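You operate a simulated robot arm through the tools that you are given. There is no shell and no other tool.

Carry out the task below with a simulated robot arm. There is one attempt and no reset: what you move stays moved.

TASK
Clamp the vee block on the clamp plate and lay the brass sleeve in it.
Fine: stand the steel sleeve, clamped there now, on the long bench. Set down upright: what you pick out.

It is judged by the outcome, as a careful person would: the job done as asked, and still so three seconds after it is handed in. It fails if anything else is knocked over, pushed out of place, dropped, spilled or broken.

THE ROBOT
A 6-joint arm with a three-finger gripper, fixed in place. Base frame: the origin is at the foot of the arm, x ahead of it, y to its left, z up. Units: mm, degrees, N and s.
Its first joint turns from -166.0 to 166.0 degrees. Payload 4.89 kg.
Tool frame: the origin (TCP) lies between the finger pads and is the grasp point; the fingertips stand 30 mm ahead of it; z points along the fingers, y is the line along which they close. Largest opening 164 mm; the body of the gripper starts 125 mm behind the TCP.
Orientation is that of the tool frame in the base frame, as [roll, pitch, yaw] about the fixed x, y, z axes, in that order (R = Rz(yaw) Ry(pitch) Rx(roll)). With the fingers straight down and closing along the base's y, the tool's x points along the base's -x, its y along +y and its z along -z.

THE INTERFACE
- The arm moves only by the tool jog_arm. Its argument "deltas" is a list of rows, each a list of 2 entries, a list of its own where there are three numbers: the shift along the tool's x, y, z in units of 250 mm (1.0 is 250 mm), then the turn, a rotation vector about the tool's x, y, z in units of 60 degrees (1.0 is 60 degrees). In form: [[[dx, dy, dz], [wx, wy, wz]], ...]. A call has 1 to 20 rows; each row is the pose to reach, as a shift and turn from the pose commanded when the call began, along the tool's axes at that moment. "gripper" is the finger opening in mm, from 0 to 164, set as the call begins (left out, the last holds). A call with a number of a shift or a turn outside -1 to 1 is refused whole. Rows are played at 5 a second. More than 50 mm and 8.6 degrees between two rows, or a gripper value outside its range, and nothing of the call is played. Where a pose cannot be reached the arm comes as near as it can. A force on the tool above 90 N (or 10 N above the force at the start of the call, whichever is more), or a blocked arm, ends the call early, and 0.2 s more pass. Each finger travels about 108 mm/s and halts on what it meets, pressing with about 40 N; the grip force reading is that of the motor and also rises with nothing between the fingers. The clock runs only during rows and for 0.2 s after the last one: add rows that repeat a pose to give the fingers time. It gives the time, the measured TCP pose, the force on the tool (base axes), the opening and the grip force at its end, in the units of the frame above (readings bear some noise), with the torque about the TCP (base axes, N m) and any sound that the robot's microphone picked up.
- Cameras (640 x 400 px; columns grow to the right, rows downward): "scene" is fixed at [50.6, 500.3, 1425.2]; the picture's right is [0.07, -1.00, 0.00], its down [-0.75, -0.05, -0.65] and it looks along [0.65, 0.05, -0.76] (base axes); focal length 214 px, centre (320, 200). "wrist" rides on the gripper at [76, -2, -152] in the tool frame; the picture's right is [0.02, 1.00, 0.00], its down [-0.88, 0.02, -0.47] and it looks along [-0.47, 0.01, 0.88] (tool axes); focal length 247 px, centre (320, 200). There is no depth. A picture from a camera that has moved, and an enlarged one, comes with that camera's place and axes in the base frame and with its lens.
- capture(camera): a new picture of that camera. The clock stands still meanwhile.
- lift_body(by): slides the trunk up (or, below 0, down) by that many mm; the arm rides with it, the base frame stays. It gives what a move gives, with no picture.
- inspect(camera, box): a new picture of the part [left, top, right, bottom] of that camera's present view, enlarged. The clock stands still meanwhile.
- sign_off(): hands the job in; it is judged then, once.

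Nothing tells you positions but the pictures and the camera data. Unless the task says otherwise, let go and move clear before handing in.

The tools are called after "Emit:" by a JSON object that holds its "api" and its "payload". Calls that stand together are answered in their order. jog_arm: Moves the arm, as the interface text tells. Its arguments: {"type":"object","properties":{"deltas":{"type":"array","items":{"type":"array"}},"gripper":{"type":"number"}},"required":["deltas"]} The other tools are called the same way: lift_body (by) slides the trunk up or down; capture (camera) takes a picture; inspect (camera, box) takes an enlarged picture of a part of a camera's view; sign_off () hands the job in.

At the start:

```text
time_s: 0.0
tcp_pos: [589.8, 241.1, 1206.6]
orientation: [180.0, 0.0, 180.0]
contact_force: [-0.3, 1.2, 1.0]
moment: [0.03, 0.02, -0.01]
grip_width: 163.8
grip_force: 0.0
trunk travel left (down, up): [-175.0, 215.0]
```

scene: 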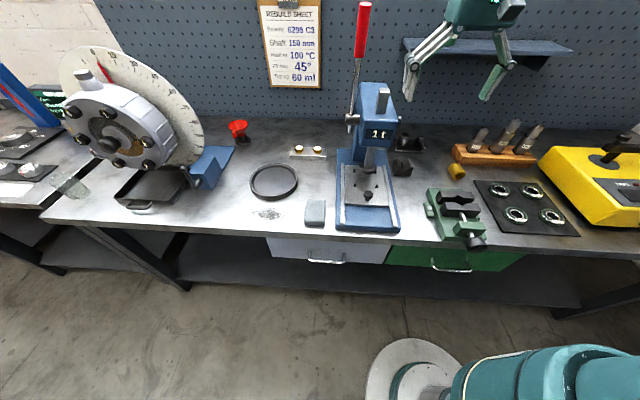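
wrist: 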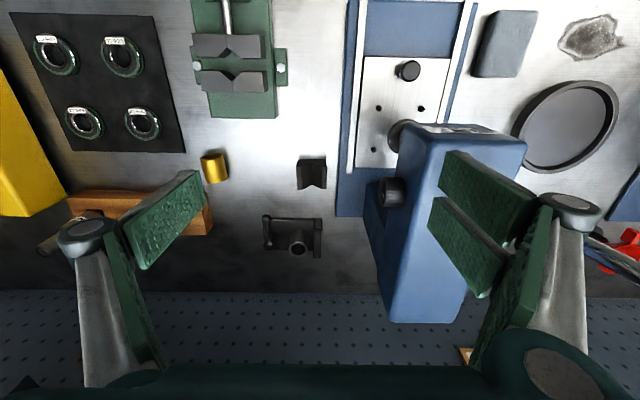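

I see a bench with a press, a green vise, a brass sleeve, a dark vee block and a dark fixture with an upright sleeve (probably the clamp plate with the steel sleeve). I'll look closer before moving.

Emit:
{"api": "inspect", "payload": {"camera": "wrist", "box": [180, 130, 360, 270]}}

Emit:
{"api": "inspect", "payload": {"camera": "scene", "box": [370, 110, 500, 200]}}

Emit:
{"api": "inspect", "payload": {"camera": "scene", "box": [220, 80, 420, 240]}}

Emit:
{"api": "inspect", "payload": {"camera": "scene", "box": [400, 100, 640, 270]}}

```text
2.86 times, centred on (270, 200) of wrist
camera zoom: at [513.4, 239.1, 1357.7], right [-0.02, 1.0, 0.0], down [0.88, 0.02, 0.47], along [0.47, 0.01, -0.88], focal length 706 px, centre (463, 200)
```

zoom: 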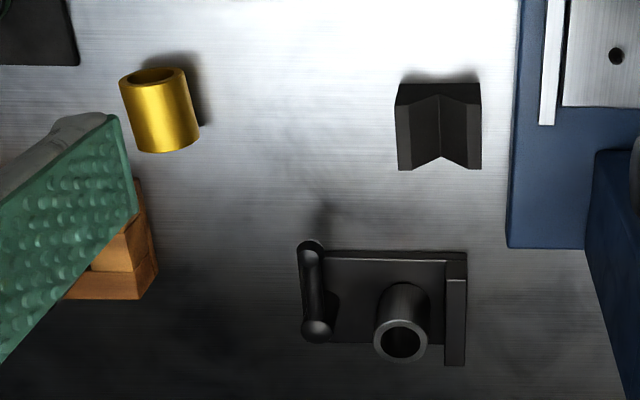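

```text
4.44 times, centred on (435, 155) of scene
camera zoom: at [50.6, 500.3, 1425.2], right [0.07, -1.0, 0.0], down [-0.75, -0.05, -0.65], along [0.65, 0.05, -0.76], focal length 953 px, centre (-191, 400)
```

zoom: 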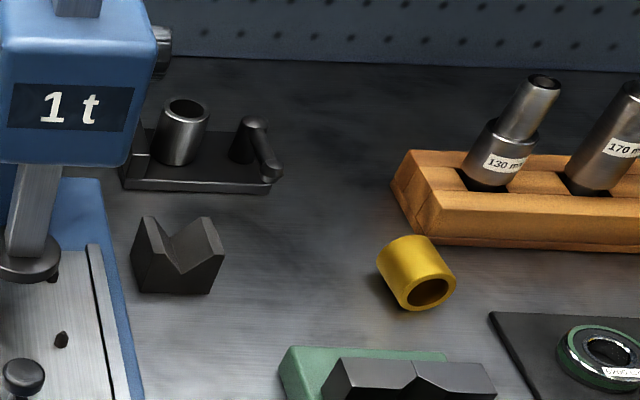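

```text
2.50 times, centred on (320, 160) of scene
camera zoom: at [50.6, 500.3, 1425.2], right [0.07, -1.0, 0.0], down [-0.75, -0.05, -0.65], along [0.65, 0.05, -0.76], focal length 536 px, centre (320, 300)
```

zoom: 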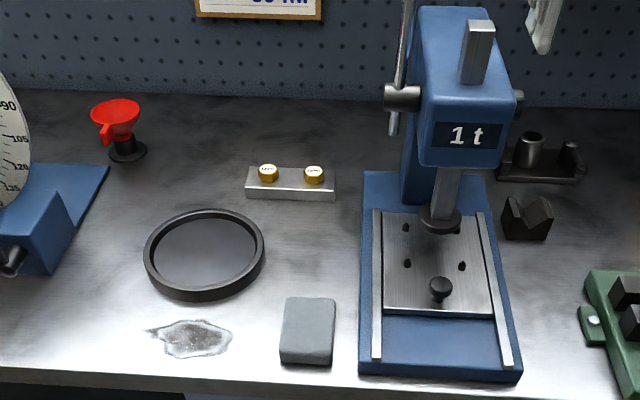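

```text
2.35 times, centred on (520, 185) of scene
camera zoom: at [50.6, 500.3, 1425.2], right [0.07, -1.0, 0.0], down [-0.75, -0.05, -0.65], along [0.65, 0.05, -0.76], focal length 505 px, centre (-151, 235)
```

zoom: 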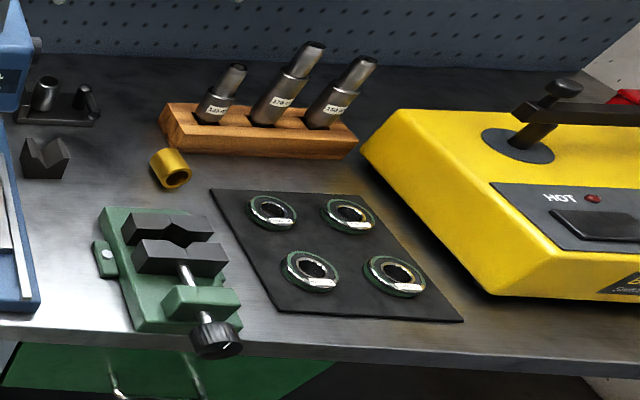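

The brass sleeve lies on its side at about (695, 30), the vee block is at about (705, 226) and the clamp plate is at about (875, 180). I need a closer look at the clamp mechanism and the wall shelf, so I'll lower and approach gradually.

Emit:
{"api": "inspect", "payload": {"camera": "scene", "box": [340, 0, 640, 160]}}

Emit:
{"api": "jog_arm", "payload": {"deltas": [[[0, -0.1, 0.15], [0, 0, 0]], [[-0.05, -0.2, 0.3], [0, 0, 0]], [[-0.15, -0.3, 0.4], [0, 0, 0]], [[-0.25, -0.36, 0.5], [0, 0, 0]]]}}

Emit:
{"api": "capture", "payload": {"camera": "wrist"}}

Emit:
{"api": "capture", "payload": {"camera": "scene"}}

```text
2.13 times, centred on (490, 80) of scene
camera zoom: at [50.6, 500.3, 1425.2], right [0.07, -1.0, 0.0], down [-0.75, -0.05, -0.65], along [0.65, 0.05, -0.76], focal length 458 px, centre (-43, 456)
```

zoom: 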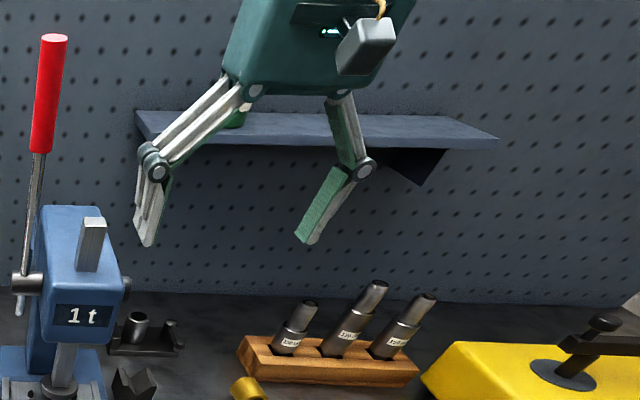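

```text
time_s: 1.0
tcp_pos: [650.8, 150.8, 1081.7]
orientation: [-180.0, 0.0, -179.8]
contact_force: [-2.0, 0.4, 0.7]
moment: [-0.04, -0.3, 0.0]
grip_width: 164.4
grip_force: 0.0
trunk travel left (down, up): [-175.0, 215.0]
```

```text
taken
camera wrist: at [575.9, 148.7, 1232.8], right [-0.02, 1.0, 0.0], down [0.88, 0.02, 0.47], along [0.47, 0.01, -0.88], focal length 247 px, centre (320, 200)
```

wrist: 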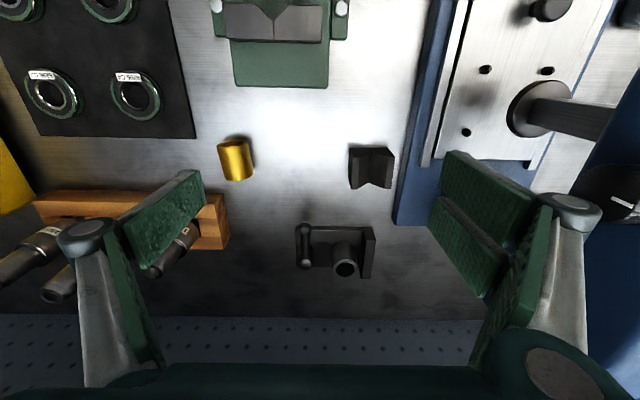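

```text
taken
```

scene: 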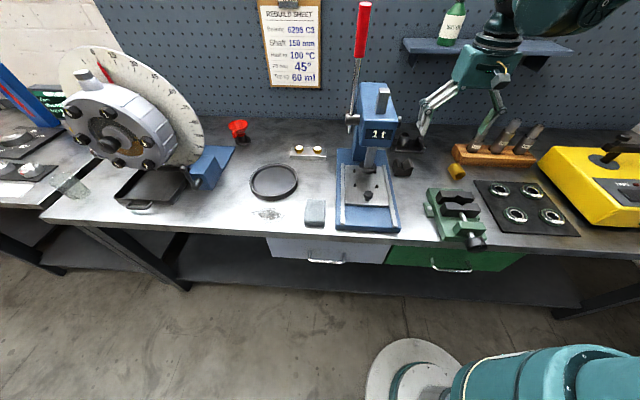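

The plate has a fence on its +y side and a lever-like part on its −y side, with the sleeve between them. I'll descend for a detailed look.

Emit:
{"api": "jog_arm", "payload": {"deltas": [[[-0.15, 0.0, 0.1], [0, 0, 0]], [[-0.3, 0.02, 0.2], [0, 0, 0]], [[-0.4, 0.04, 0.32], [0, 0, 0]], [[-0.48, 0.04, 0.4], [0, 0, 0]]]}}

Emit:
{"api": "capture", "payload": {"camera": "wrist"}}

Emit:
{"api": "capture", "payload": {"camera": "scene"}}

Emit:
{"api": "inspect", "payload": {"camera": "wrist", "box": [240, 120, 440, 260]}}

```text
time_s: 2.0
tcp_pos: [772.0, 159.7, 981.0]
orientation: [180.0, -0.1, -179.9]
contact_force: [-1.7, 0.4, 0.5]
moment: [0.0, -0.09, 0.0]
grip_width: 164.0
grip_force: 0.0
trunk travel left (down, up): [-175.0, 215.0]
```

```text
taken
camera wrist: at [696.3, 158.9, 1133.1], right [-0.02, 1.0, 0.0], down [0.88, 0.02, 0.47], along [0.47, 0.01, -0.88], focal length 247 px, centre (320, 200)
```

wrist: 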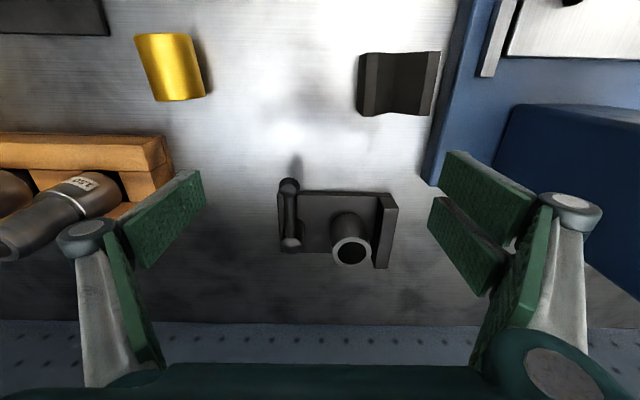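

```text
taken
```

scene: 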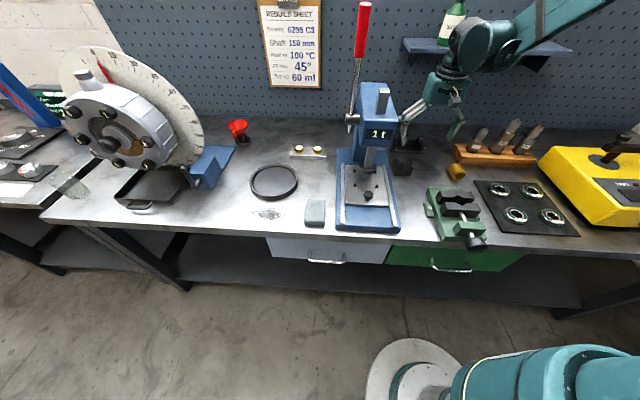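

```text
2.86 times, centred on (340, 190) of wrist
camera zoom: at [696.3, 158.9, 1133.1], right [-0.02, 1.0, 0.0], down [0.88, 0.02, 0.47], along [0.47, 0.01, -0.88], focal length 706 px, centre (263, 229)
```

zoom: 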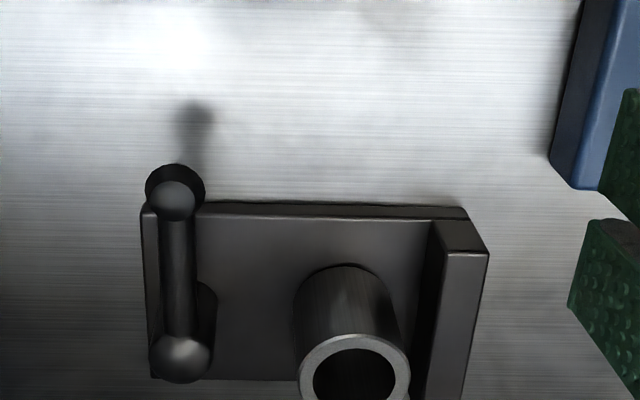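

The plate seems to have a hub with a pivoting lever whose handle points toward me. I'll tilt the wrist to view it from a lower angle.

Emit:
{"api": "jog_arm", "payload": {"deltas": [[[0.03, 0.02, 0.03], [0, -0.125, 0]], [[0.06, 0.03, 0.06], [0, -0.25, 0]], [[0.09, 0.04, 0.09], [0, -0.375, 0]], [[0.104, 0.06, 0.104], [0, -0.5, 0]]]}}

Emit:
{"api": "capture", "payload": {"camera": "wrist"}}

Emit:
{"api": "inspect", "payload": {"camera": "wrist", "box": [240, 120, 440, 260]}}

```text
time_s: 3.0
tcp_pos: [745.9, 175.8, 955.7]
orientation: [180.0, 30.1, -179.9]
contact_force: [0.6, 0.3, -0.7]
moment: [0.09, 0.02, 0.0]
grip_width: 163.9
grip_force: 0.1
trunk travel left (down, up): [-175.0, 215.0]
```

```text
taken
camera wrist: at [604.0, 173.8, 1047.7], right [-0.02, 1.0, -0.01], down [0.52, 0.02, 0.85], along [0.85, 0.01, -0.53], focal length 247 px, centre (320, 200)
```

wrist: 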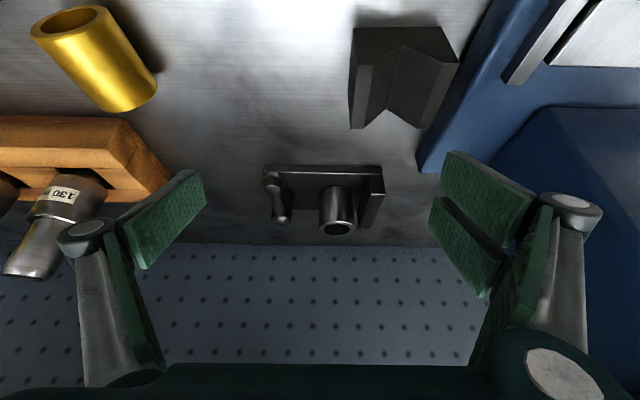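

```text
2.86 times, centred on (340, 190) of wrist
camera zoom: at [604.0, 173.8, 1047.7], right [-0.02, 1.0, -0.01], down [0.52, 0.02, 0.85], along [0.85, 0.01, -0.53], focal length 706 px, centre (263, 229)
```

zoom: 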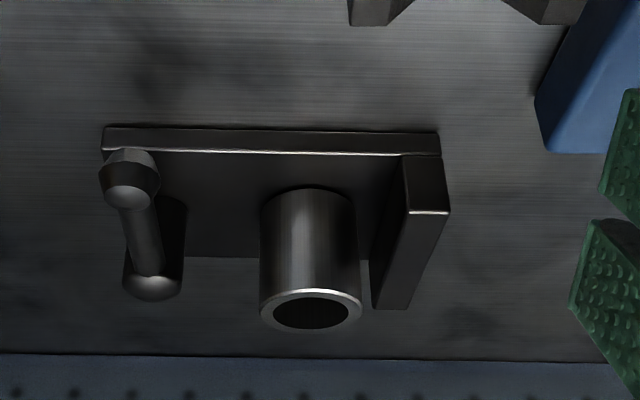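

Zooming in further from this view to understand the clamp.

Emit:
{"api": "inspect", "payload": {"camera": "wrist", "box": [260, 155, 330, 235]}}

Emit:
{"api": "inspect", "payload": {"camera": "wrist", "box": [310, 155, 400, 240]}}

Emit:
{"api": "inspect", "payload": {"camera": "scene", "box": [385, 120, 445, 160]}}

```text
5.00 times, centred on (295, 195) of wrist
camera zoom: at [604.0, 173.8, 1047.7], right [-0.02, 1.0, -0.01], down [0.52, 0.02, 0.85], along [0.85, 0.01, -0.53], focal length 1235 px, centre (445, 225)
```

zoom: 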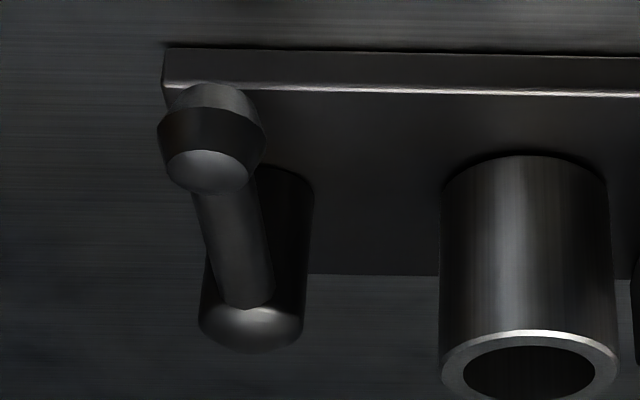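

```text
4.71 times, centred on (355, 198) of wrist
camera zoom: at [604.0, 173.8, 1047.7], right [-0.02, 1.0, -0.01], down [0.52, 0.02, 0.85], along [0.85, 0.01, -0.53], focal length 1162 px, centre (155, 212)
```

zoom: 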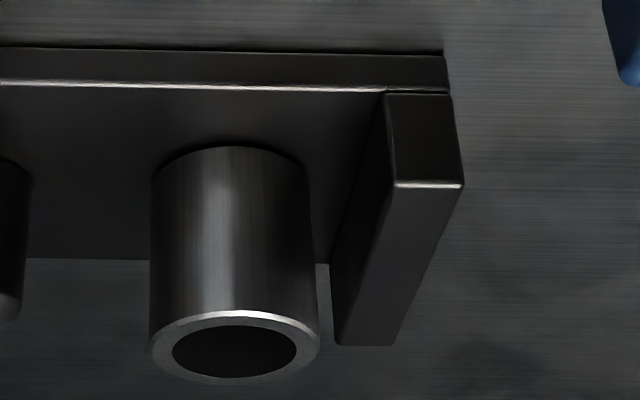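

```text
10.00 times, centred on (415, 140) of scene
camera zoom: at [50.6, 500.3, 1425.2], right [0.07, -1.0, 0.0], down [-0.75, -0.05, -0.65], along [0.65, 0.05, -0.76], focal length 2145 px, centre (-630, 800)
```

zoom: 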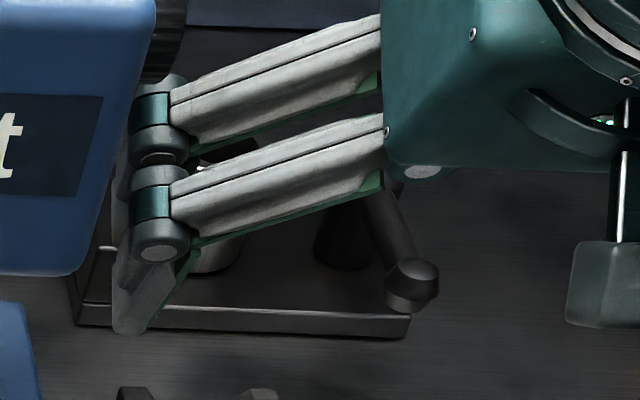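

The lever is a horizontal arm (about z 905) on a vertical hub near (871, 130), with its knob near (805, 129). The steel sleeve stands at (870, 197), and there's a fence at y≈233. I'll level the tool above the knob with a narrower opening and check it.

Emit:
{"api": "jog_arm", "payload": {"deltas": [[[-0.05, -0.04, -0.06], [0, 0.125, 0]], [[-0.12, -0.1, -0.06], [0, 0.25, 0]], [[-0.2, -0.15, -0.02], [0, 0.375, 0]], [[-0.262, -0.188, 0.018], [0, 0.5, 0]], [[-0.262, -0.188, 0.018], [0, 0.5, 0]]], "gripper": 56}}

Emit:
{"api": "capture", "payload": {"camera": "wrist"}}

Emit:
{"api": "capture", "payload": {"camera": "scene"}}

```text
time_s: 4.2
tcp_pos: [806.0, 129.0, 984.4]
orientation: [179.9, 0.0, -179.9]
contact_force: [0.2, 1.4, -0.7]
moment: [0.01, 0.1, 0.0]
grip_width: 55.7
grip_force: 0.1
trunk travel left (down, up): [-175.0, 215.0]
```

```text
taken
camera wrist: at [729.9, 127.2, 1135.5], right [-0.02, 1.0, 0.0], down [0.88, 0.02, 0.47], along [0.47, 0.01, -0.88], focal length 247 px, centre (320, 200)
```

wrist: 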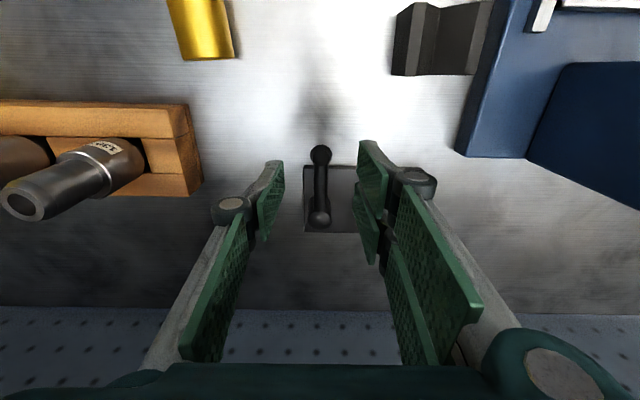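

```text
taken
```

scene: 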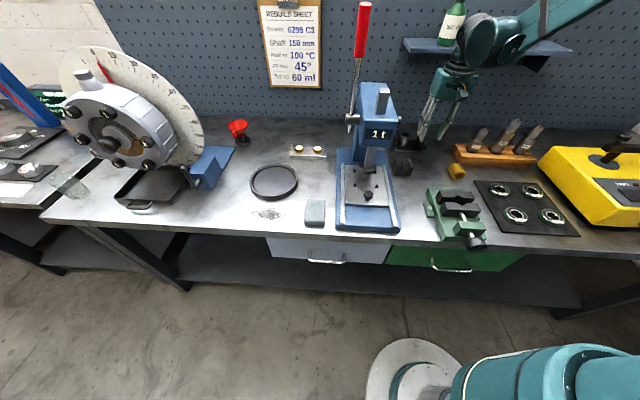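

The knob lies right between the fingers. I'll descend to straddle it and close on it.

Emit:
{"api": "jog_arm", "payload": {"deltas": [[[0, 0, 0.1], [0, 0, 0]], [[0, 0, 0.2], [0, 0, 0]], [[0, 0, 0.29], [0, 0, 0]], [[0, 0, 0.29], [0, 0, 0]]]}}

Emit:
{"api": "inspect", "payload": {"camera": "wrist", "box": [220, 120, 420, 260]}}

Emit:
{"api": "inspect", "payload": {"camera": "scene", "box": [385, 100, 465, 160]}}

```text
time_s: 5.2
tcp_pos: [804.2, 128.9, 911.8]
orientation: [180.0, 0.0, 180.0]
contact_force: [0.9, -0.9, 0.0]
moment: [-0.01, 0.05, -0.05]
grip_width: 55.9
grip_force: 0.0
trunk travel left (down, up): [-175.0, 215.0]
```

```text
2.86 times, centred on (320, 190) of wrist
camera zoom: at [729.2, 127.3, 1062.9], right [-0.02, 1.0, 0.0], down [0.88, 0.02, 0.47], along [0.47, 0.01, -0.88], focal length 706 px, centre (320, 229)
```

zoom: 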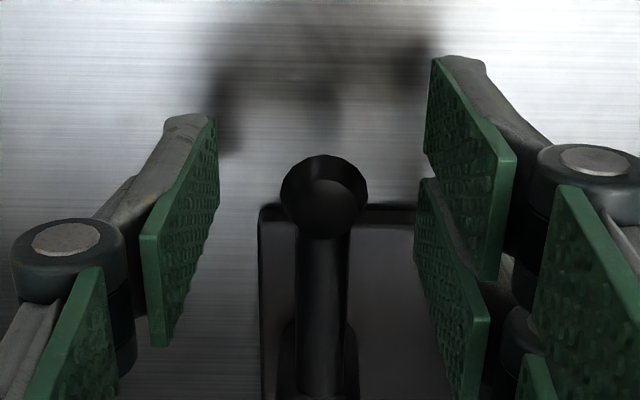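

```text
6.67 times, centred on (425, 130) of scene
camera zoom: at [50.6, 500.3, 1425.2], right [0.07, -1.0, 0.0], down [-0.75, -0.05, -0.65], along [0.65, 0.05, -0.76], focal length 1430 px, centre (-380, 667)
```

zoom: 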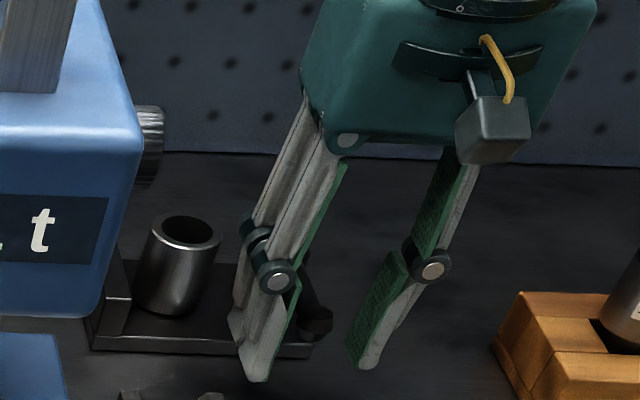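

The fingers straddle the knob; closing on it.

Emit:
{"api": "jog_arm", "payload": {"deltas": [[[0, 0, 0], [0, 0, 0]], [[0, 0, 0], [0, 0, 0]], [[0, 0, 0], [0, 0, 0]]], "gripper": 8}}

Emit:
{"api": "inspect", "payload": {"camera": "wrist", "box": [220, 120, 420, 260]}}

```text
time_s: 6.0
tcp_pos: [806.3, 128.7, 911.3]
orientation: [-179.9, 0.0, 180.0]
contact_force: [-1.0, -1.8, -6.0]
moment: [-0.03, -0.08, -0.17]
grip_width: 19.3
grip_force: 44.3
trunk travel left (down, up): [-175.0, 215.0]
```

```text
2.86 times, centred on (320, 190) of wrist
camera zoom: at [729.1, 127.2, 1063.0], right [-0.02, 1.0, 0.0], down [0.88, 0.02, 0.47], along [0.47, 0.01, -0.88], focal length 706 px, centre (320, 229)
```

zoom: 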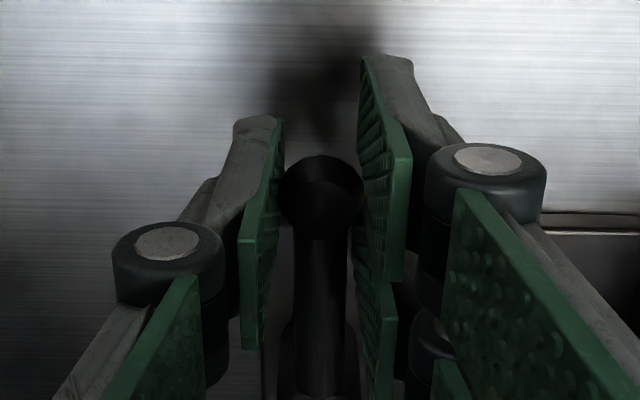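

The knob is gripped (19 mm). I'll test turning the lever 15° toward −y, watching the force.

Emit:
{"api": "jog_arm", "payload": {"deltas": [[[-0.001, -0.0173, 0], [0, 0, -0.0625]], [[-0.0022, -0.0345, 0], [0, 0, -0.125]], [[-0.005, -0.0515, 0], [0, 0, -0.1875]], [[-0.009, -0.0683, 0], [0, 0, -0.25]], [[-0.009, -0.0683, 0], [0, 0, -0.25]]]}}

Emit:
{"api": "inspect", "payload": {"camera": "wrist", "box": [220, 120, 420, 260]}}

```text
time_s: 7.2
tcp_pos: [807.1, 112.2, 912.6]
orientation: [180.0, -0.1, -165.0]
contact_force: [1.3, 2.0, -3.0]
moment: [0.04, -0.11, -0.11]
grip_width: 19.2
grip_force: 44.7
trunk travel left (down, up): [-175.0, 215.0]
```

```text
2.86 times, centred on (320, 190) of wrist
camera zoom: at [734.4, 90.3, 1063.0], right [-0.28, 0.96, 0.0], down [0.85, 0.25, 0.47], along [0.45, 0.13, -0.88], focal length 706 px, centre (320, 229)
```

zoom: 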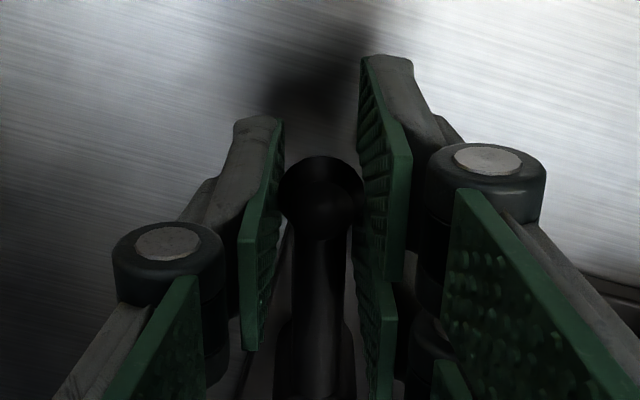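

The lever swings freely this way. I'll continue along the arc.

Emit:
{"api": "jog_arm", "payload": {"deltas": [[[-0.0014, -0.0276, 0], [0, 0, -0.1]], [[-0.0058, -0.0549, 0], [0, 0, -0.2]], [[-0.0129, -0.0816, 0], [0, 0, -0.3]], [[-0.0228, -0.1074, 0], [0, 0, -0.4]], [[-0.0354, -0.132, 0], [0, 0, -0.5]], [[-0.0354, -0.132, 0], [0, 0, -0.5]]]}}

Emit:
{"api": "capture", "payload": {"camera": "wrist"}}

Emit:
{"api": "inspect", "payload": {"camera": "scene", "box": [385, 100, 465, 160]}}

```text
time_s: 8.6
tcp_pos: [823.3, 82.2, 910.9]
orientation: [-180.0, 0.0, -134.9]
contact_force: [-7.6, -10.0, -4.7]
moment: [-0.14, 0.12, -0.12]
grip_width: 19.7
grip_force: 45.1
trunk travel left (down, up): [-175.0, 215.0]
```

```text
taken
camera wrist: at [771.8, 26.2, 1063.0], right [-0.72, 0.69, 0.0], down [0.61, 0.64, 0.47], along [0.33, 0.34, -0.88], focal length 247 px, centre (320, 200)
```

wrist: 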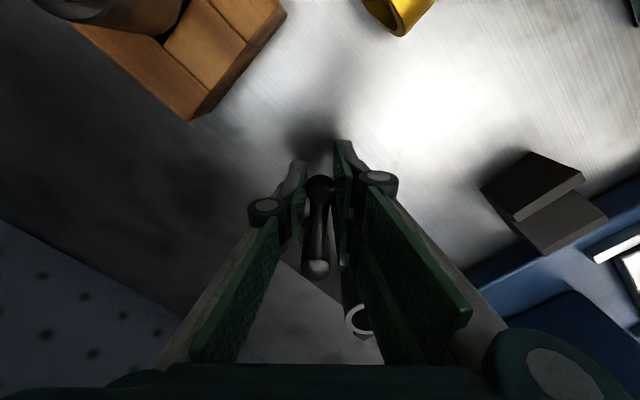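

```text
6.67 times, centred on (425, 130) of scene
camera zoom: at [50.6, 500.3, 1425.2], right [0.07, -1.0, 0.0], down [-0.75, -0.05, -0.65], along [0.65, 0.05, -0.76], focal length 1430 px, centre (-380, 667)
```

zoom: 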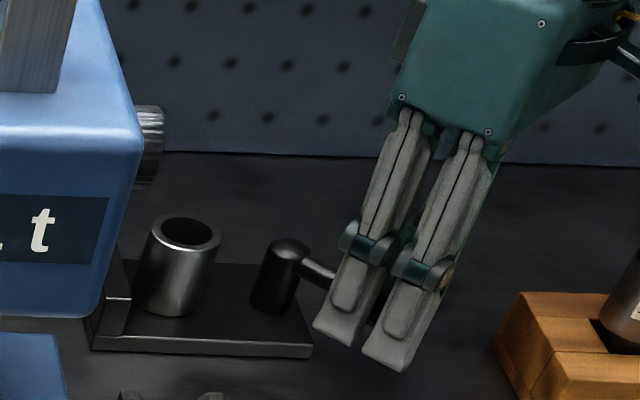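

The lever is at 45° and moving well; I'll continue another 45°.

Emit:
{"api": "jog_arm", "payload": {"deltas": [[[-0.0014, -0.0276, 0], [0, 0, -0.1]], [[-0.0058, -0.0549, 0], [0, 0, -0.2]], [[-0.0129, -0.0816, 0], [0, 0, -0.3]], [[-0.0228, -0.1074, 0], [0, 0, -0.4]], [[-0.0354, -0.132, 0], [0, 0, -0.5]], [[-0.0504, -0.1552, 0], [0, 0, -0.6]], [[-0.0678, -0.1766, 0], [0, 0, -0.7]], [[-0.0773, -0.1867, 0], [0, 0, -0.75]], [[-0.0773, -0.1867, 0], [0, 0, -0.75]]]}}

Emit:
{"api": "capture", "payload": {"camera": "wrist"}}

Emit:
{"api": "inspect", "payload": {"camera": "scene", "box": [385, 100, 465, 160]}}

```text
time_s: 10.5
tcp_pos: [864.7, 63.1, 910.6]
orientation: [179.5, -0.1, -90.1]
contact_force: [-30.9, -10.7, -3.4]
moment: [-0.22, 0.2, 0.11]
grip_width: 19.8
grip_force: 45.2
trunk travel left (down, up): [-175.0, 215.0]
stopped in row 9: the force on the tool passed its limit at 94 N (the readings are from after the stop); the commanded pose is now the measured one
```

```text
taken
camera wrist: at [867.5, -14.5, 1063.2], right [-1.0, -0.02, 0.01], down [-0.01, 0.88, 0.47], along [-0.02, 0.47, -0.88], focal length 247 px, centre (320, 200)
```

wrist: 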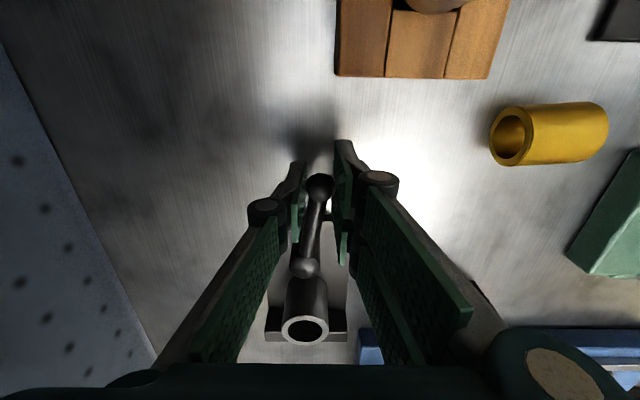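

```text
6.67 times, centred on (425, 130) of scene
camera zoom: at [50.6, 500.3, 1425.2], right [0.07, -1.0, 0.0], down [-0.75, -0.05, -0.65], along [0.65, 0.05, -0.76], focal length 1430 px, centre (-380, 667)
```

zoom: 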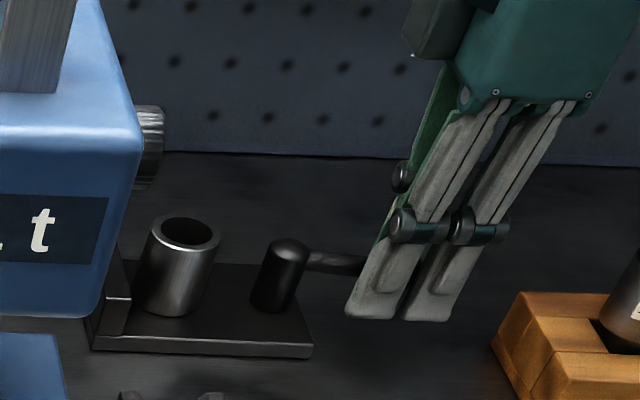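

The lever reached its end stop at about 85°, pointing toward −y. I'll release the knob and rise.

Emit:
{"api": "jog_arm", "payload": {"deltas": [[[0, 0, 0], [0, 0, 0]], [[0, 0, 0], [0, 0, 0]], [[0, 0, 0], [0, 0, 0]]], "gripper": 50}}

Emit:
{"api": "jog_arm", "payload": {"deltas": [[[0, 0, -0.1], [0, 0, 0]], [[0, 0, -0.2], [0, 0, 0]], [[0, 0, -0.3], [0, 0, 0]], [[0, 0, -0.4], [0, 0, 0]], [[0, 0, -0.4], [0, 0, 0]]]}}

Emit:
{"api": "capture", "payload": {"camera": "wrist"}}

Emit:
{"api": "inspect", "payload": {"camera": "scene", "box": [385, 100, 465, 160]}}

Emit:
{"api": "capture", "payload": {"camera": "scene"}}

```text
time_s: 11.3
tcp_pos: [866.8, 62.7, 911.3]
orientation: [179.7, 0.0, -90.1]
contact_force: [0.5, 0.5, 0.2]
moment: [-0.02, 0.0, 0.02]
grip_width: 49.9
grip_force: 0.1
trunk travel left (down, up): [-175.0, 215.0]
```

```text
time_s: 12.5
tcp_pos: [867.2, 63.3, 1012.5]
orientation: [179.6, -0.2, -90.1]
contact_force: [0.1, 0.0, 0.7]
moment: [0.01, -0.02, -0.02]
grip_width: 50.0
grip_force: 0.0
trunk travel left (down, up): [-175.0, 215.0]
```

```text
taken
camera wrist: at [870.5, -14.0, 1163.0], right [-1.0, -0.02, 0.01], down [-0.02, 0.88, 0.47], along [-0.02, 0.47, -0.88], focal length 247 px, centre (320, 200)
```

wrist: 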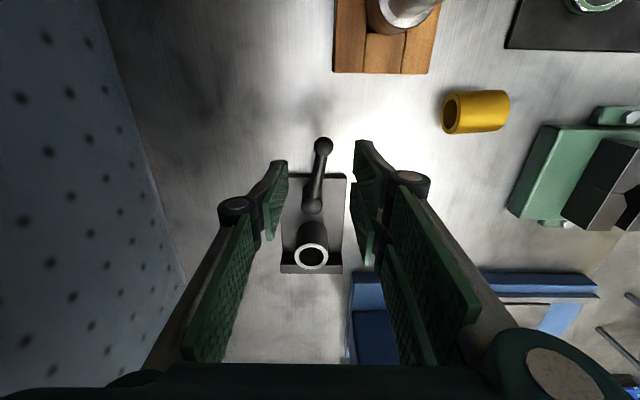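

```text
6.67 times, centred on (425, 130) of scene
camera zoom: at [50.6, 500.3, 1425.2], right [0.07, -1.0, 0.0], down [-0.75, -0.05, -0.65], along [0.65, 0.05, -0.76], focal length 1430 px, centre (-380, 667)
```

zoom: 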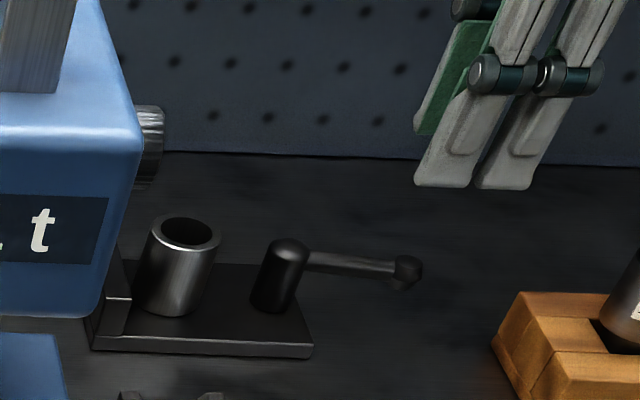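

```text
taken
```

scene: 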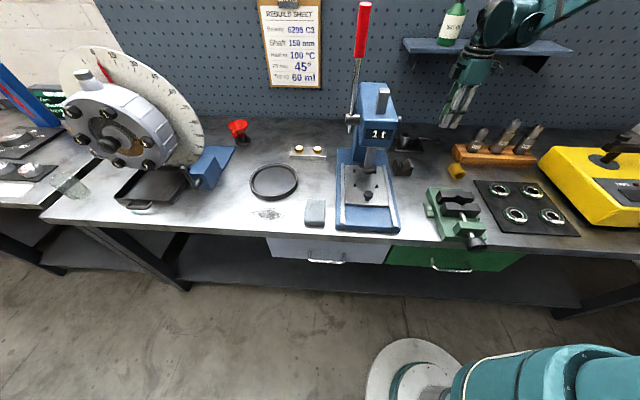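

The clamp is now open, and the steel sleeve still stands at about (873, 196). The fingers close along x here, which keeps them clear of the fence, so I'll move above the sleeve.

Emit:
{"api": "jog_arm", "payload": {"deltas": [[[-0.14, -0.005, 0], [0, 0, 0]], [[-0.27, -0.01, 0], [0, 0, 0]], [[-0.4, -0.02, 0], [0, 0, 0]], [[-0.532, -0.022, 0], [0, 0, 0]], [[-0.532, -0.022, 0], [0, 0, 0]]], "gripper": 76}}

Emit:
{"api": "capture", "payload": {"camera": "wrist"}}

Emit:
{"api": "capture", "payload": {"camera": "scene"}}

```text
time_s: 13.7
tcp_pos: [873.0, 197.9, 1009.6]
orientation: [179.6, -0.1, -90.0]
contact_force: [0.3, 0.1, -0.3]
moment: [-0.05, 0.0, 0.02]
grip_width: 75.9
grip_force: 0.1
trunk travel left (down, up): [-175.0, 215.0]
```

```text
taken
camera wrist: at [876.4, 120.8, 1161.9], right [-1.0, -0.02, 0.01], down [-0.02, 0.88, 0.47], along [-0.02, 0.47, -0.88], focal length 247 px, centre (320, 200)
```

wrist: 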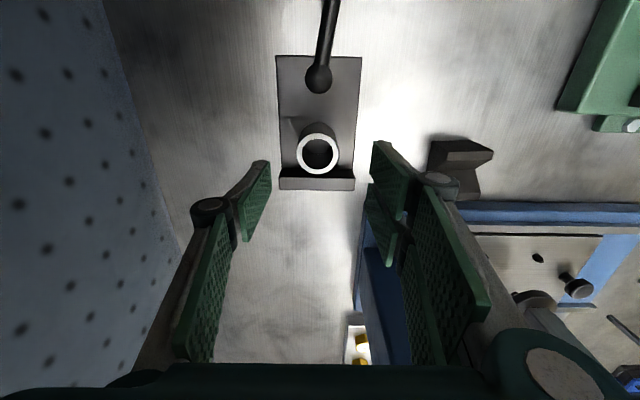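

```text
taken
```

scene: 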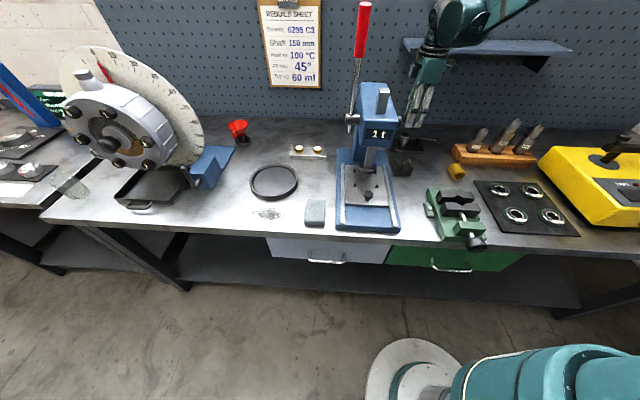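

The sleeve is centred between the fingers at about (874, 195). I'll descend around it, then grip.

Emit:
{"api": "jog_arm", "payload": {"deltas": [[[0.01, -0.004, 0.12], [0, 0, 0]], [[0.01, -0.004, 0.24], [0, 0, 0]], [[0.01, -0.004, 0.33], [0, 0, 0]], [[0.01, -0.004, 0.4], [0, 0, 0]], [[0.01, -0.004, 0.4], [0, 0, 0]]]}}

Emit:
{"api": "capture", "payload": {"camera": "wrist"}}

Emit:
{"api": "inspect", "payload": {"camera": "scene", "box": [385, 100, 465, 160]}}

```text
time_s: 14.9
tcp_pos: [873.4, 193.9, 910.7]
orientation: [179.6, -0.2, -90.1]
contact_force: [0.7, -0.1, -0.2]
moment: [-0.04, 0.04, -0.01]
grip_width: 75.9
grip_force: 0.1
trunk travel left (down, up): [-175.0, 215.0]
```

```text
taken
camera wrist: at [876.8, 117.3, 1062.7], right [-1.0, -0.02, 0.01], down [-0.02, 0.88, 0.47], along [-0.02, 0.47, -0.88], focal length 247 px, centre (320, 200)
```

wrist: 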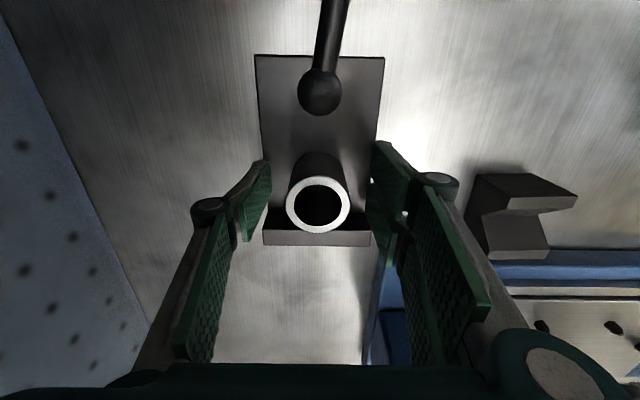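

```text
6.67 times, centred on (425, 130) of scene
camera zoom: at [50.6, 500.3, 1425.2], right [0.07, -1.0, 0.0], down [-0.75, -0.05, -0.65], along [0.65, 0.05, -0.76], focal length 1430 px, centre (-380, 667)
```

zoom: 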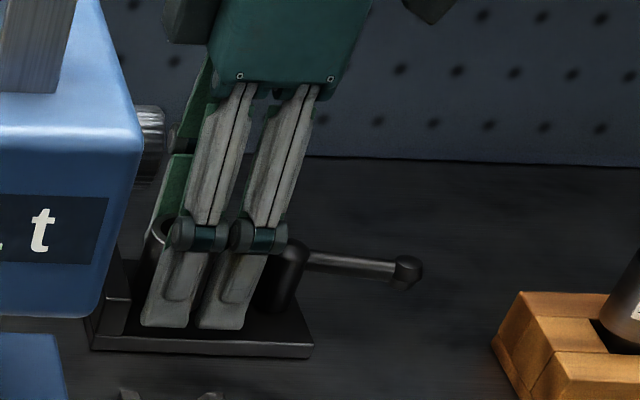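

The sleeve is between the pads; closing.

Emit:
{"api": "jog_arm", "payload": {"deltas": [[[0, 0, 0], [0, 0, 0]], [[0, 0, 0], [0, 0, 0]], [[0, 0, 0], [0, 0, 0]]], "gripper": 30}}

Emit:
{"api": "jog_arm", "payload": {"deltas": [[[0, 0, -0.01], [0, 0, 0]], [[0, 0, -0.02], [0, 0, 0]], [[0, 0, -0.02], [0, 0, 0]]]}}

Emit:
{"api": "inspect", "payload": {"camera": "scene", "box": [385, 100, 465, 160]}}

```text
time_s: 15.7
tcp_pos: [873.1, 194.1, 911.8]
orientation: [179.6, -0.1, -90.1]
contact_force: [-0.1, 0.2, -0.2]
moment: [0.02, -0.08, -0.03]
grip_width: 42.8
grip_force: 39.9
trunk travel left (down, up): [-175.0, 215.0]
```

```text
time_s: 16.5
tcp_pos: [874.4, 192.5, 916.8]
orientation: [179.7, -0.1, -90.1]
contact_force: [0.1, 0.2, -1.9]
moment: [-0.03, -0.03, 0.01]
grip_width: 42.9
grip_force: 40.3
trunk travel left (down, up): [-175.0, 215.0]
```

```text
6.67 times, centred on (425, 130) of scene
camera zoom: at [50.6, 500.3, 1425.2], right [0.07, -1.0, 0.0], down [-0.75, -0.05, -0.65], along [0.65, 0.05, -0.76], focal length 1430 px, centre (-380, 667)
```

zoom: 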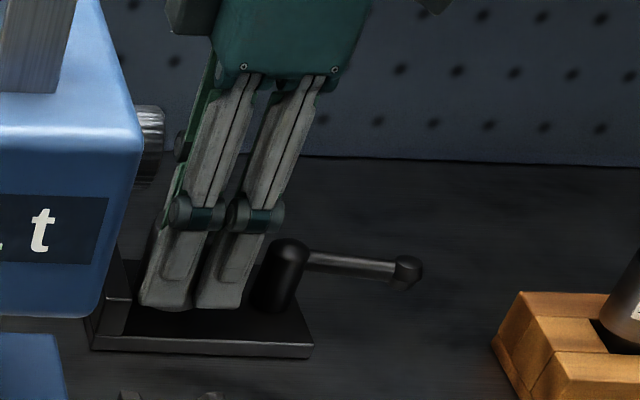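

The sleeve is free and lifted with no resistance. I'll raise it and carry it to the open bench area near (730, 125).

Emit:
{"api": "jog_arm", "payload": {"deltas": [[[0, 0, -0.1], [0, 0, 0]], [[0, 0, -0.2], [0, 0, 0]], [[0, 0, -0.3], [0, 0, 0]], [[0, 0, -0.37], [0, 0, 0]], [[0.06, 0.08, -0.37], [0, 0, 0]], [[0.12, 0.2, -0.37], [0, 0, 0]], [[0.18, 0.32, -0.37], [0, 0, 0]], [[0.24, 0.44, -0.37], [0, 0, 0]], [[0.272, 0.54, -0.37], [0, 0, 0]], [[0.272, 0.576, -0.37], [0, 0, 0]], [[0.272, 0.576, -0.37], [0, 0, 0]]]}}

Emit:
{"api": "capture", "payload": {"camera": "wrist"}}

Emit:
{"api": "capture", "payload": {"camera": "scene"}}

```text
time_s: 18.9
tcp_pos: [729.4, 125.3, 1008.6]
orientation: [179.6, 0.0, -90.0]
contact_force: [-1.7, -0.7, -1.9]
moment: [0.02, -0.06, 0.02]
grip_width: 42.7
grip_force: 40.9
trunk travel left (down, up): [-175.0, 215.0]
```

```text
taken
camera wrist: at [733.1, 48.4, 1160.7], right [-1.0, -0.02, 0.01], down [-0.02, 0.88, 0.47], along [-0.02, 0.47, -0.88], focal length 247 px, centre (320, 200)
```

wrist: 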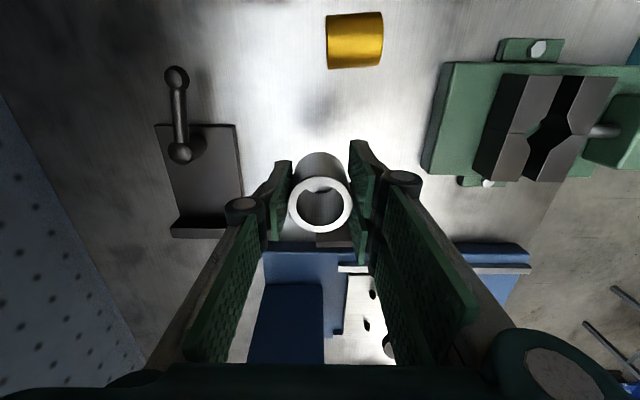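

```text
taken
```

scene: 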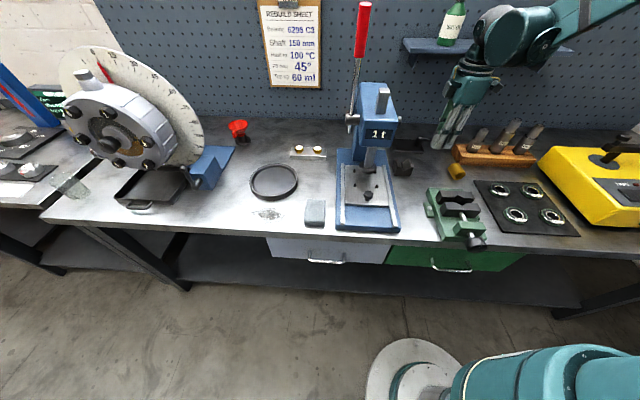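

The sleeve is secure and the area below is clear. I'll descend to just above the bench.

Emit:
{"api": "jog_arm", "payload": {"deltas": [[[0, 0, 0.12], [0, 0, 0]], [[0, 0, 0.24], [0, 0, 0]], [[0, 0, 0.33], [0, 0, 0]], [[0, 0, 0.39], [0, 0, 0]], [[0, 0, 0.412], [0, 0, 0]], [[0, 0, 0.412], [0, 0, 0]]]}}

Emit:
{"api": "inspect", "payload": {"camera": "scene", "box": [395, 120, 475, 180]}}

Emit:
{"api": "capture", "payload": {"camera": "wrist"}}

```text
time_s: 20.3
tcp_pos: [728.2, 124.5, 906.6]
orientation: [179.6, -0.2, -90.1]
contact_force: [-0.9, 0.5, -1.8]
moment: [0.01, 0.01, 0.01]
grip_width: 42.9
grip_force: 39.9
trunk travel left (down, up): [-175.0, 215.0]
```

```text
6.67 times, centred on (435, 150) of scene
camera zoom: at [50.6, 500.3, 1425.2], right [0.07, -1.0, 0.0], down [-0.75, -0.05, -0.65], along [0.65, 0.05, -0.76], focal length 1430 px, centre (-447, 533)
```

zoom: 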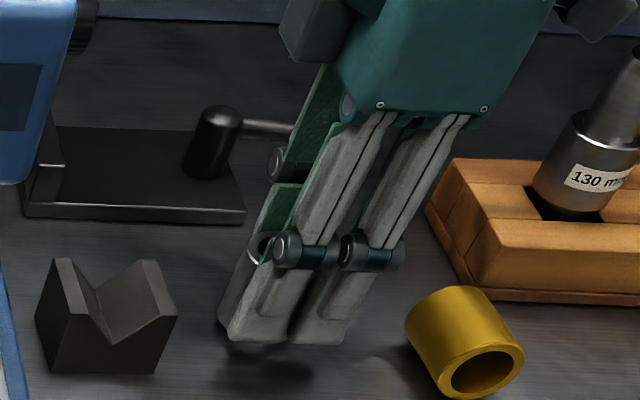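

```text
taken
camera wrist: at [732.9, 48.8, 1057.4], right [-1.0, -0.02, 0.01], down [-0.02, 0.88, 0.47], along [-0.02, 0.47, -0.88], focal length 247 px, centre (320, 200)
```

wrist: 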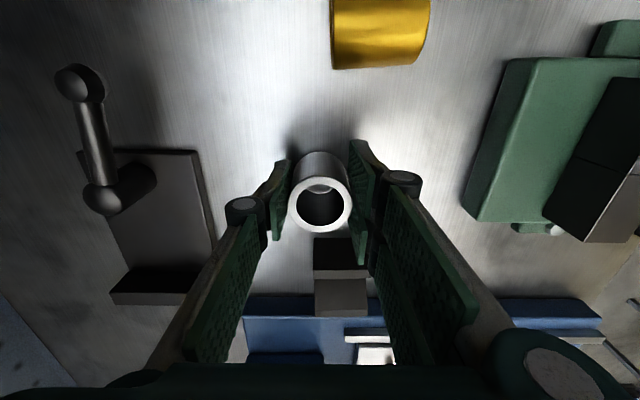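

Now I'll creep down to contact in small steps.

Emit:
{"api": "jog_arm", "payload": {"deltas": [[[0, 0, 0.006], [0, 0, 0]], [[0, 0, 0.012], [0, 0, 0]], [[0, 0, 0.016], [0, 0, 0]], [[0, 0, 0.016], [0, 0, 0]]]}}

```text
time_s: 21.3
tcp_pos: [729.1, 125.7, 902.3]
orientation: [179.6, -0.1, -90.0]
contact_force: [0.9, 0.2, -3.5]
moment: [0.01, -0.02, 0.0]
grip_width: 42.8
grip_force: 39.7
trunk travel left (down, up): [-175.0, 215.0]
```

Emit:
{"api": "jog_arm", "payload": {"deltas": [[[0, 0, 0.004], [0, 0, 0]], [[0, 0, 0.008], [0, 0, 0]], [[0, 0, 0.008], [0, 0, 0]]]}}

```text
time_s: 22.1
tcp_pos: [729.6, 125.8, 899.2]
orientation: [179.6, -0.1, -90.1]
contact_force: [-0.4, 0.4, -2.5]
moment: [-0.02, 0.0, 0.03]
grip_width: 42.5
grip_force: 39.7
trunk travel left (down, up): [-175.0, 215.0]
```

Emit:
{"api": "jog_arm", "payload": {"deltas": [[[0, 0, 0.004], [0, 0, 0]], [[0, 0, 0.006], [0, 0, 0]], [[0, 0, 0.006], [0, 0, 0]]]}}

Emit:
{"api": "inspect", "payload": {"camera": "scene", "box": [415, 130, 455, 170]}}

```text
time_s: 22.9
tcp_pos: [729.7, 124.9, 900.5]
orientation: [179.7, -0.1, -90.1]
contact_force: [6.7, 2.6, 21.4]
moment: [0.11, -0.15, 0.02]
grip_width: 42.9
grip_force: 39.6
trunk travel left (down, up): [-175.0, 215.0]
```

```text
10.00 times, centred on (435, 150) of scene
camera zoom: at [50.6, 500.3, 1425.2], right [0.07, -1.0, 0.0], down [-0.75, -0.05, -0.65], along [0.65, 0.05, -0.76], focal length 2145 px, centre (-830, 700)
```

zoom: 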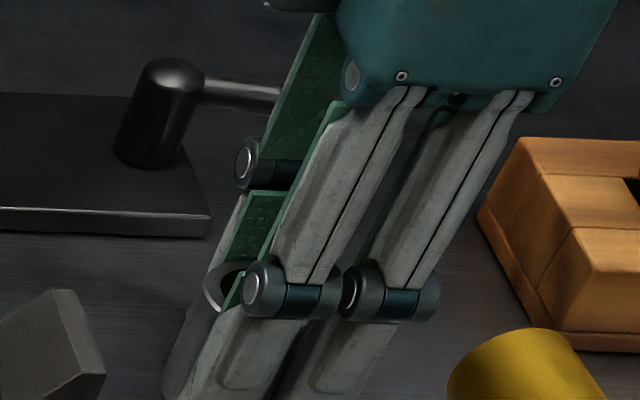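

Contact with the bench is confirmed (+21 N). I'll release and rise.

Emit:
{"api": "jog_arm", "payload": {"deltas": [[[0, 0, -0.003], [0, 0, 0]], [[0, 0, -0.003], [0, 0, 0]]]}}

Emit:
{"api": "jog_arm", "payload": {"deltas": [[[0, 0, 0], [0, 0, 0]], [[0, 0, 0], [0, 0, 0]], [[0, 0, 0], [0, 0, 0]]], "gripper": 76}}

Emit:
{"api": "jog_arm", "payload": {"deltas": [[[0, 0, -0.1], [0, 0, 0]], [[0, 0, -0.2], [0, 0, 0]], [[0, 0, -0.35], [0, 0, 0]], [[0, 0, -0.5], [0, 0, 0]], [[0, 0, -0.5], [0, 0, 0]]]}}

Emit:
{"api": "capture", "payload": {"camera": "wrist"}}

Emit:
{"api": "inspect", "payload": {"camera": "scene", "box": [395, 120, 475, 180]}}

```text
time_s: 23.5
tcp_pos: [728.4, 126.1, 898.7]
orientation: [179.7, -0.1, -90.0]
contact_force: [2.0, 0.5, 6.1]
moment: [0.12, -0.25, -0.03]
grip_width: 42.6
grip_force: 40.1
trunk travel left (down, up): [-175.0, 215.0]
```

```text
time_s: 24.3
tcp_pos: [728.8, 126.2, 898.8]
orientation: [179.6, -0.1, -90.1]
contact_force: [0.3, 0.7, 0.5]
moment: [-0.01, 0.0, 0.0]
grip_width: 75.8
grip_force: 0.0
trunk travel left (down, up): [-175.0, 215.0]
```

```text
time_s: 25.5
tcp_pos: [729.1, 124.9, 1024.9]
orientation: [179.6, 0.0, -90.1]
contact_force: [-1.5, 0.4, 0.3]
moment: [0.01, -0.03, -0.02]
grip_width: 76.0
grip_force: 0.0
trunk travel left (down, up): [-175.0, 215.0]
```

```text
taken
camera wrist: at [732.8, 49.0, 1176.2], right [-1.0, -0.02, 0.01], down [-0.02, 0.88, 0.47], along [-0.02, 0.47, -0.88], focal length 247 px, centre (320, 200)
```

wrist: 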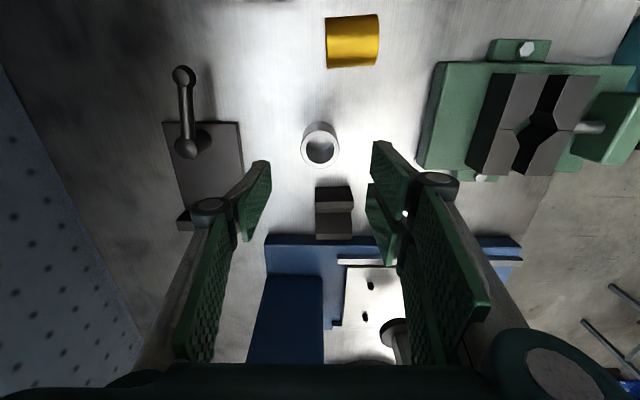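

```text
6.67 times, centred on (435, 150) of scene
camera zoom: at [50.6, 500.3, 1425.2], right [0.07, -1.0, 0.0], down [-0.75, -0.05, -0.65], along [0.65, 0.05, -0.76], focal length 1430 px, centre (-447, 533)
```

zoom: 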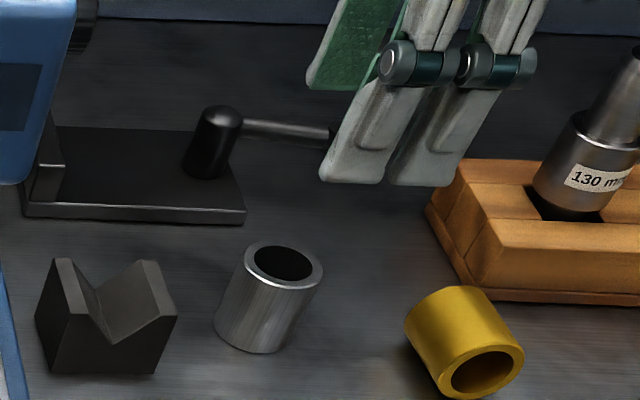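

The steel sleeve stands upright on the bench. Next I'll measure the vee block precisely.

Emit:
{"api": "inspect", "payload": {"camera": "wrist", "box": [290, 165, 370, 245]}}

Emit:
{"api": "inspect", "payload": {"camera": "scene", "box": [390, 145, 430, 185]}}

```text
5.00 times, centred on (330, 205) of wrist
camera zoom: at [732.8, 49.0, 1176.2], right [-1.0, -0.02, 0.01], down [-0.02, 0.88, 0.47], along [-0.02, 0.47, -0.88], focal length 1235 px, centre (270, 175)
```

zoom: 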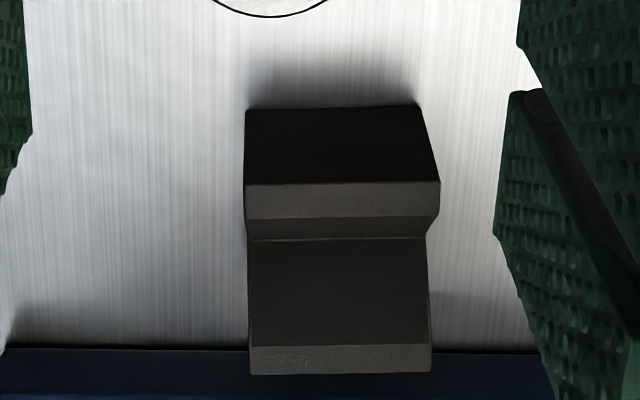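

```text
10.00 times, centred on (410, 165) of scene
camera zoom: at [50.6, 500.3, 1425.2], right [0.07, -1.0, 0.0], down [-0.75, -0.05, -0.65], along [0.65, 0.05, -0.76], focal length 2145 px, centre (-580, 550)
```

zoom: 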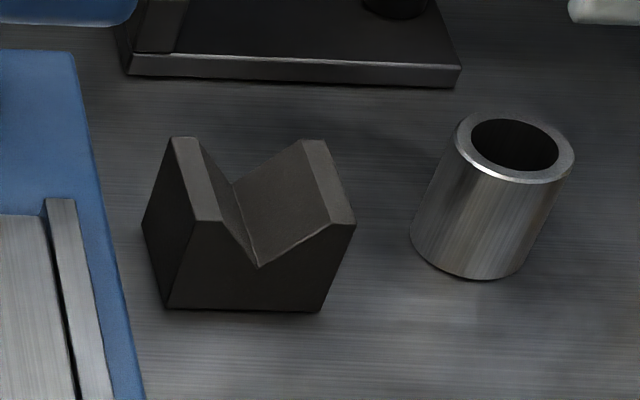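

The vee block is about 60 wide × 48 long × 45 tall, centred at (708, 224) with its groove along x. I'll grip it by its end faces (closing along x), which keeps clear of the press.

Emit:
{"api": "jog_arm", "payload": {"deltas": [[[-0.1, 0.02, 0], [0, 0, 0]], [[-0.2, 0.04, 0], [0, 0, 0]], [[-0.3, 0.06, 0], [0, 0, 0]], [[-0.398, 0.082, 0], [0, 0, 0]], [[-0.398, 0.082, 0], [0, 0, 0]]]}}

Emit:
{"api": "capture", "payload": {"camera": "wrist"}}

Emit:
{"api": "capture", "payload": {"camera": "scene"}}

```text
time_s: 26.7
tcp_pos: [709.4, 225.0, 1024.2]
orientation: [179.6, -0.1, -90.2]
contact_force: [0.0, 0.0, -0.6]
moment: [0.01, -0.01, 0.03]
grip_width: 75.7
grip_force: 0.1
trunk travel left (down, up): [-175.0, 215.0]
```

```text
taken
camera wrist: at [712.3, 148.8, 1175.6], right [-1.0, -0.02, 0.01], down [-0.02, 0.88, 0.47], along [-0.02, 0.47, -0.88], focal length 247 px, centre (320, 200)
```

wrist: 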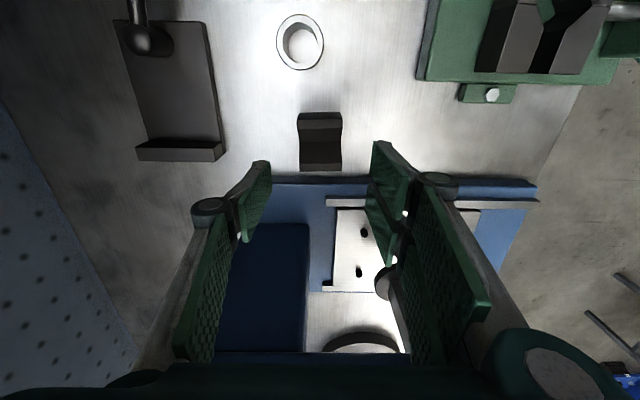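

```text
taken
```

scene: 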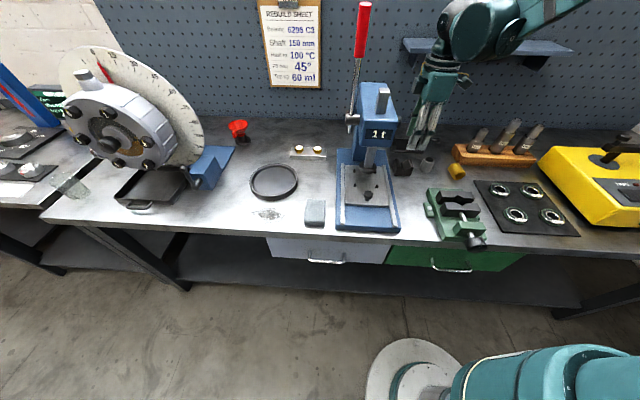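

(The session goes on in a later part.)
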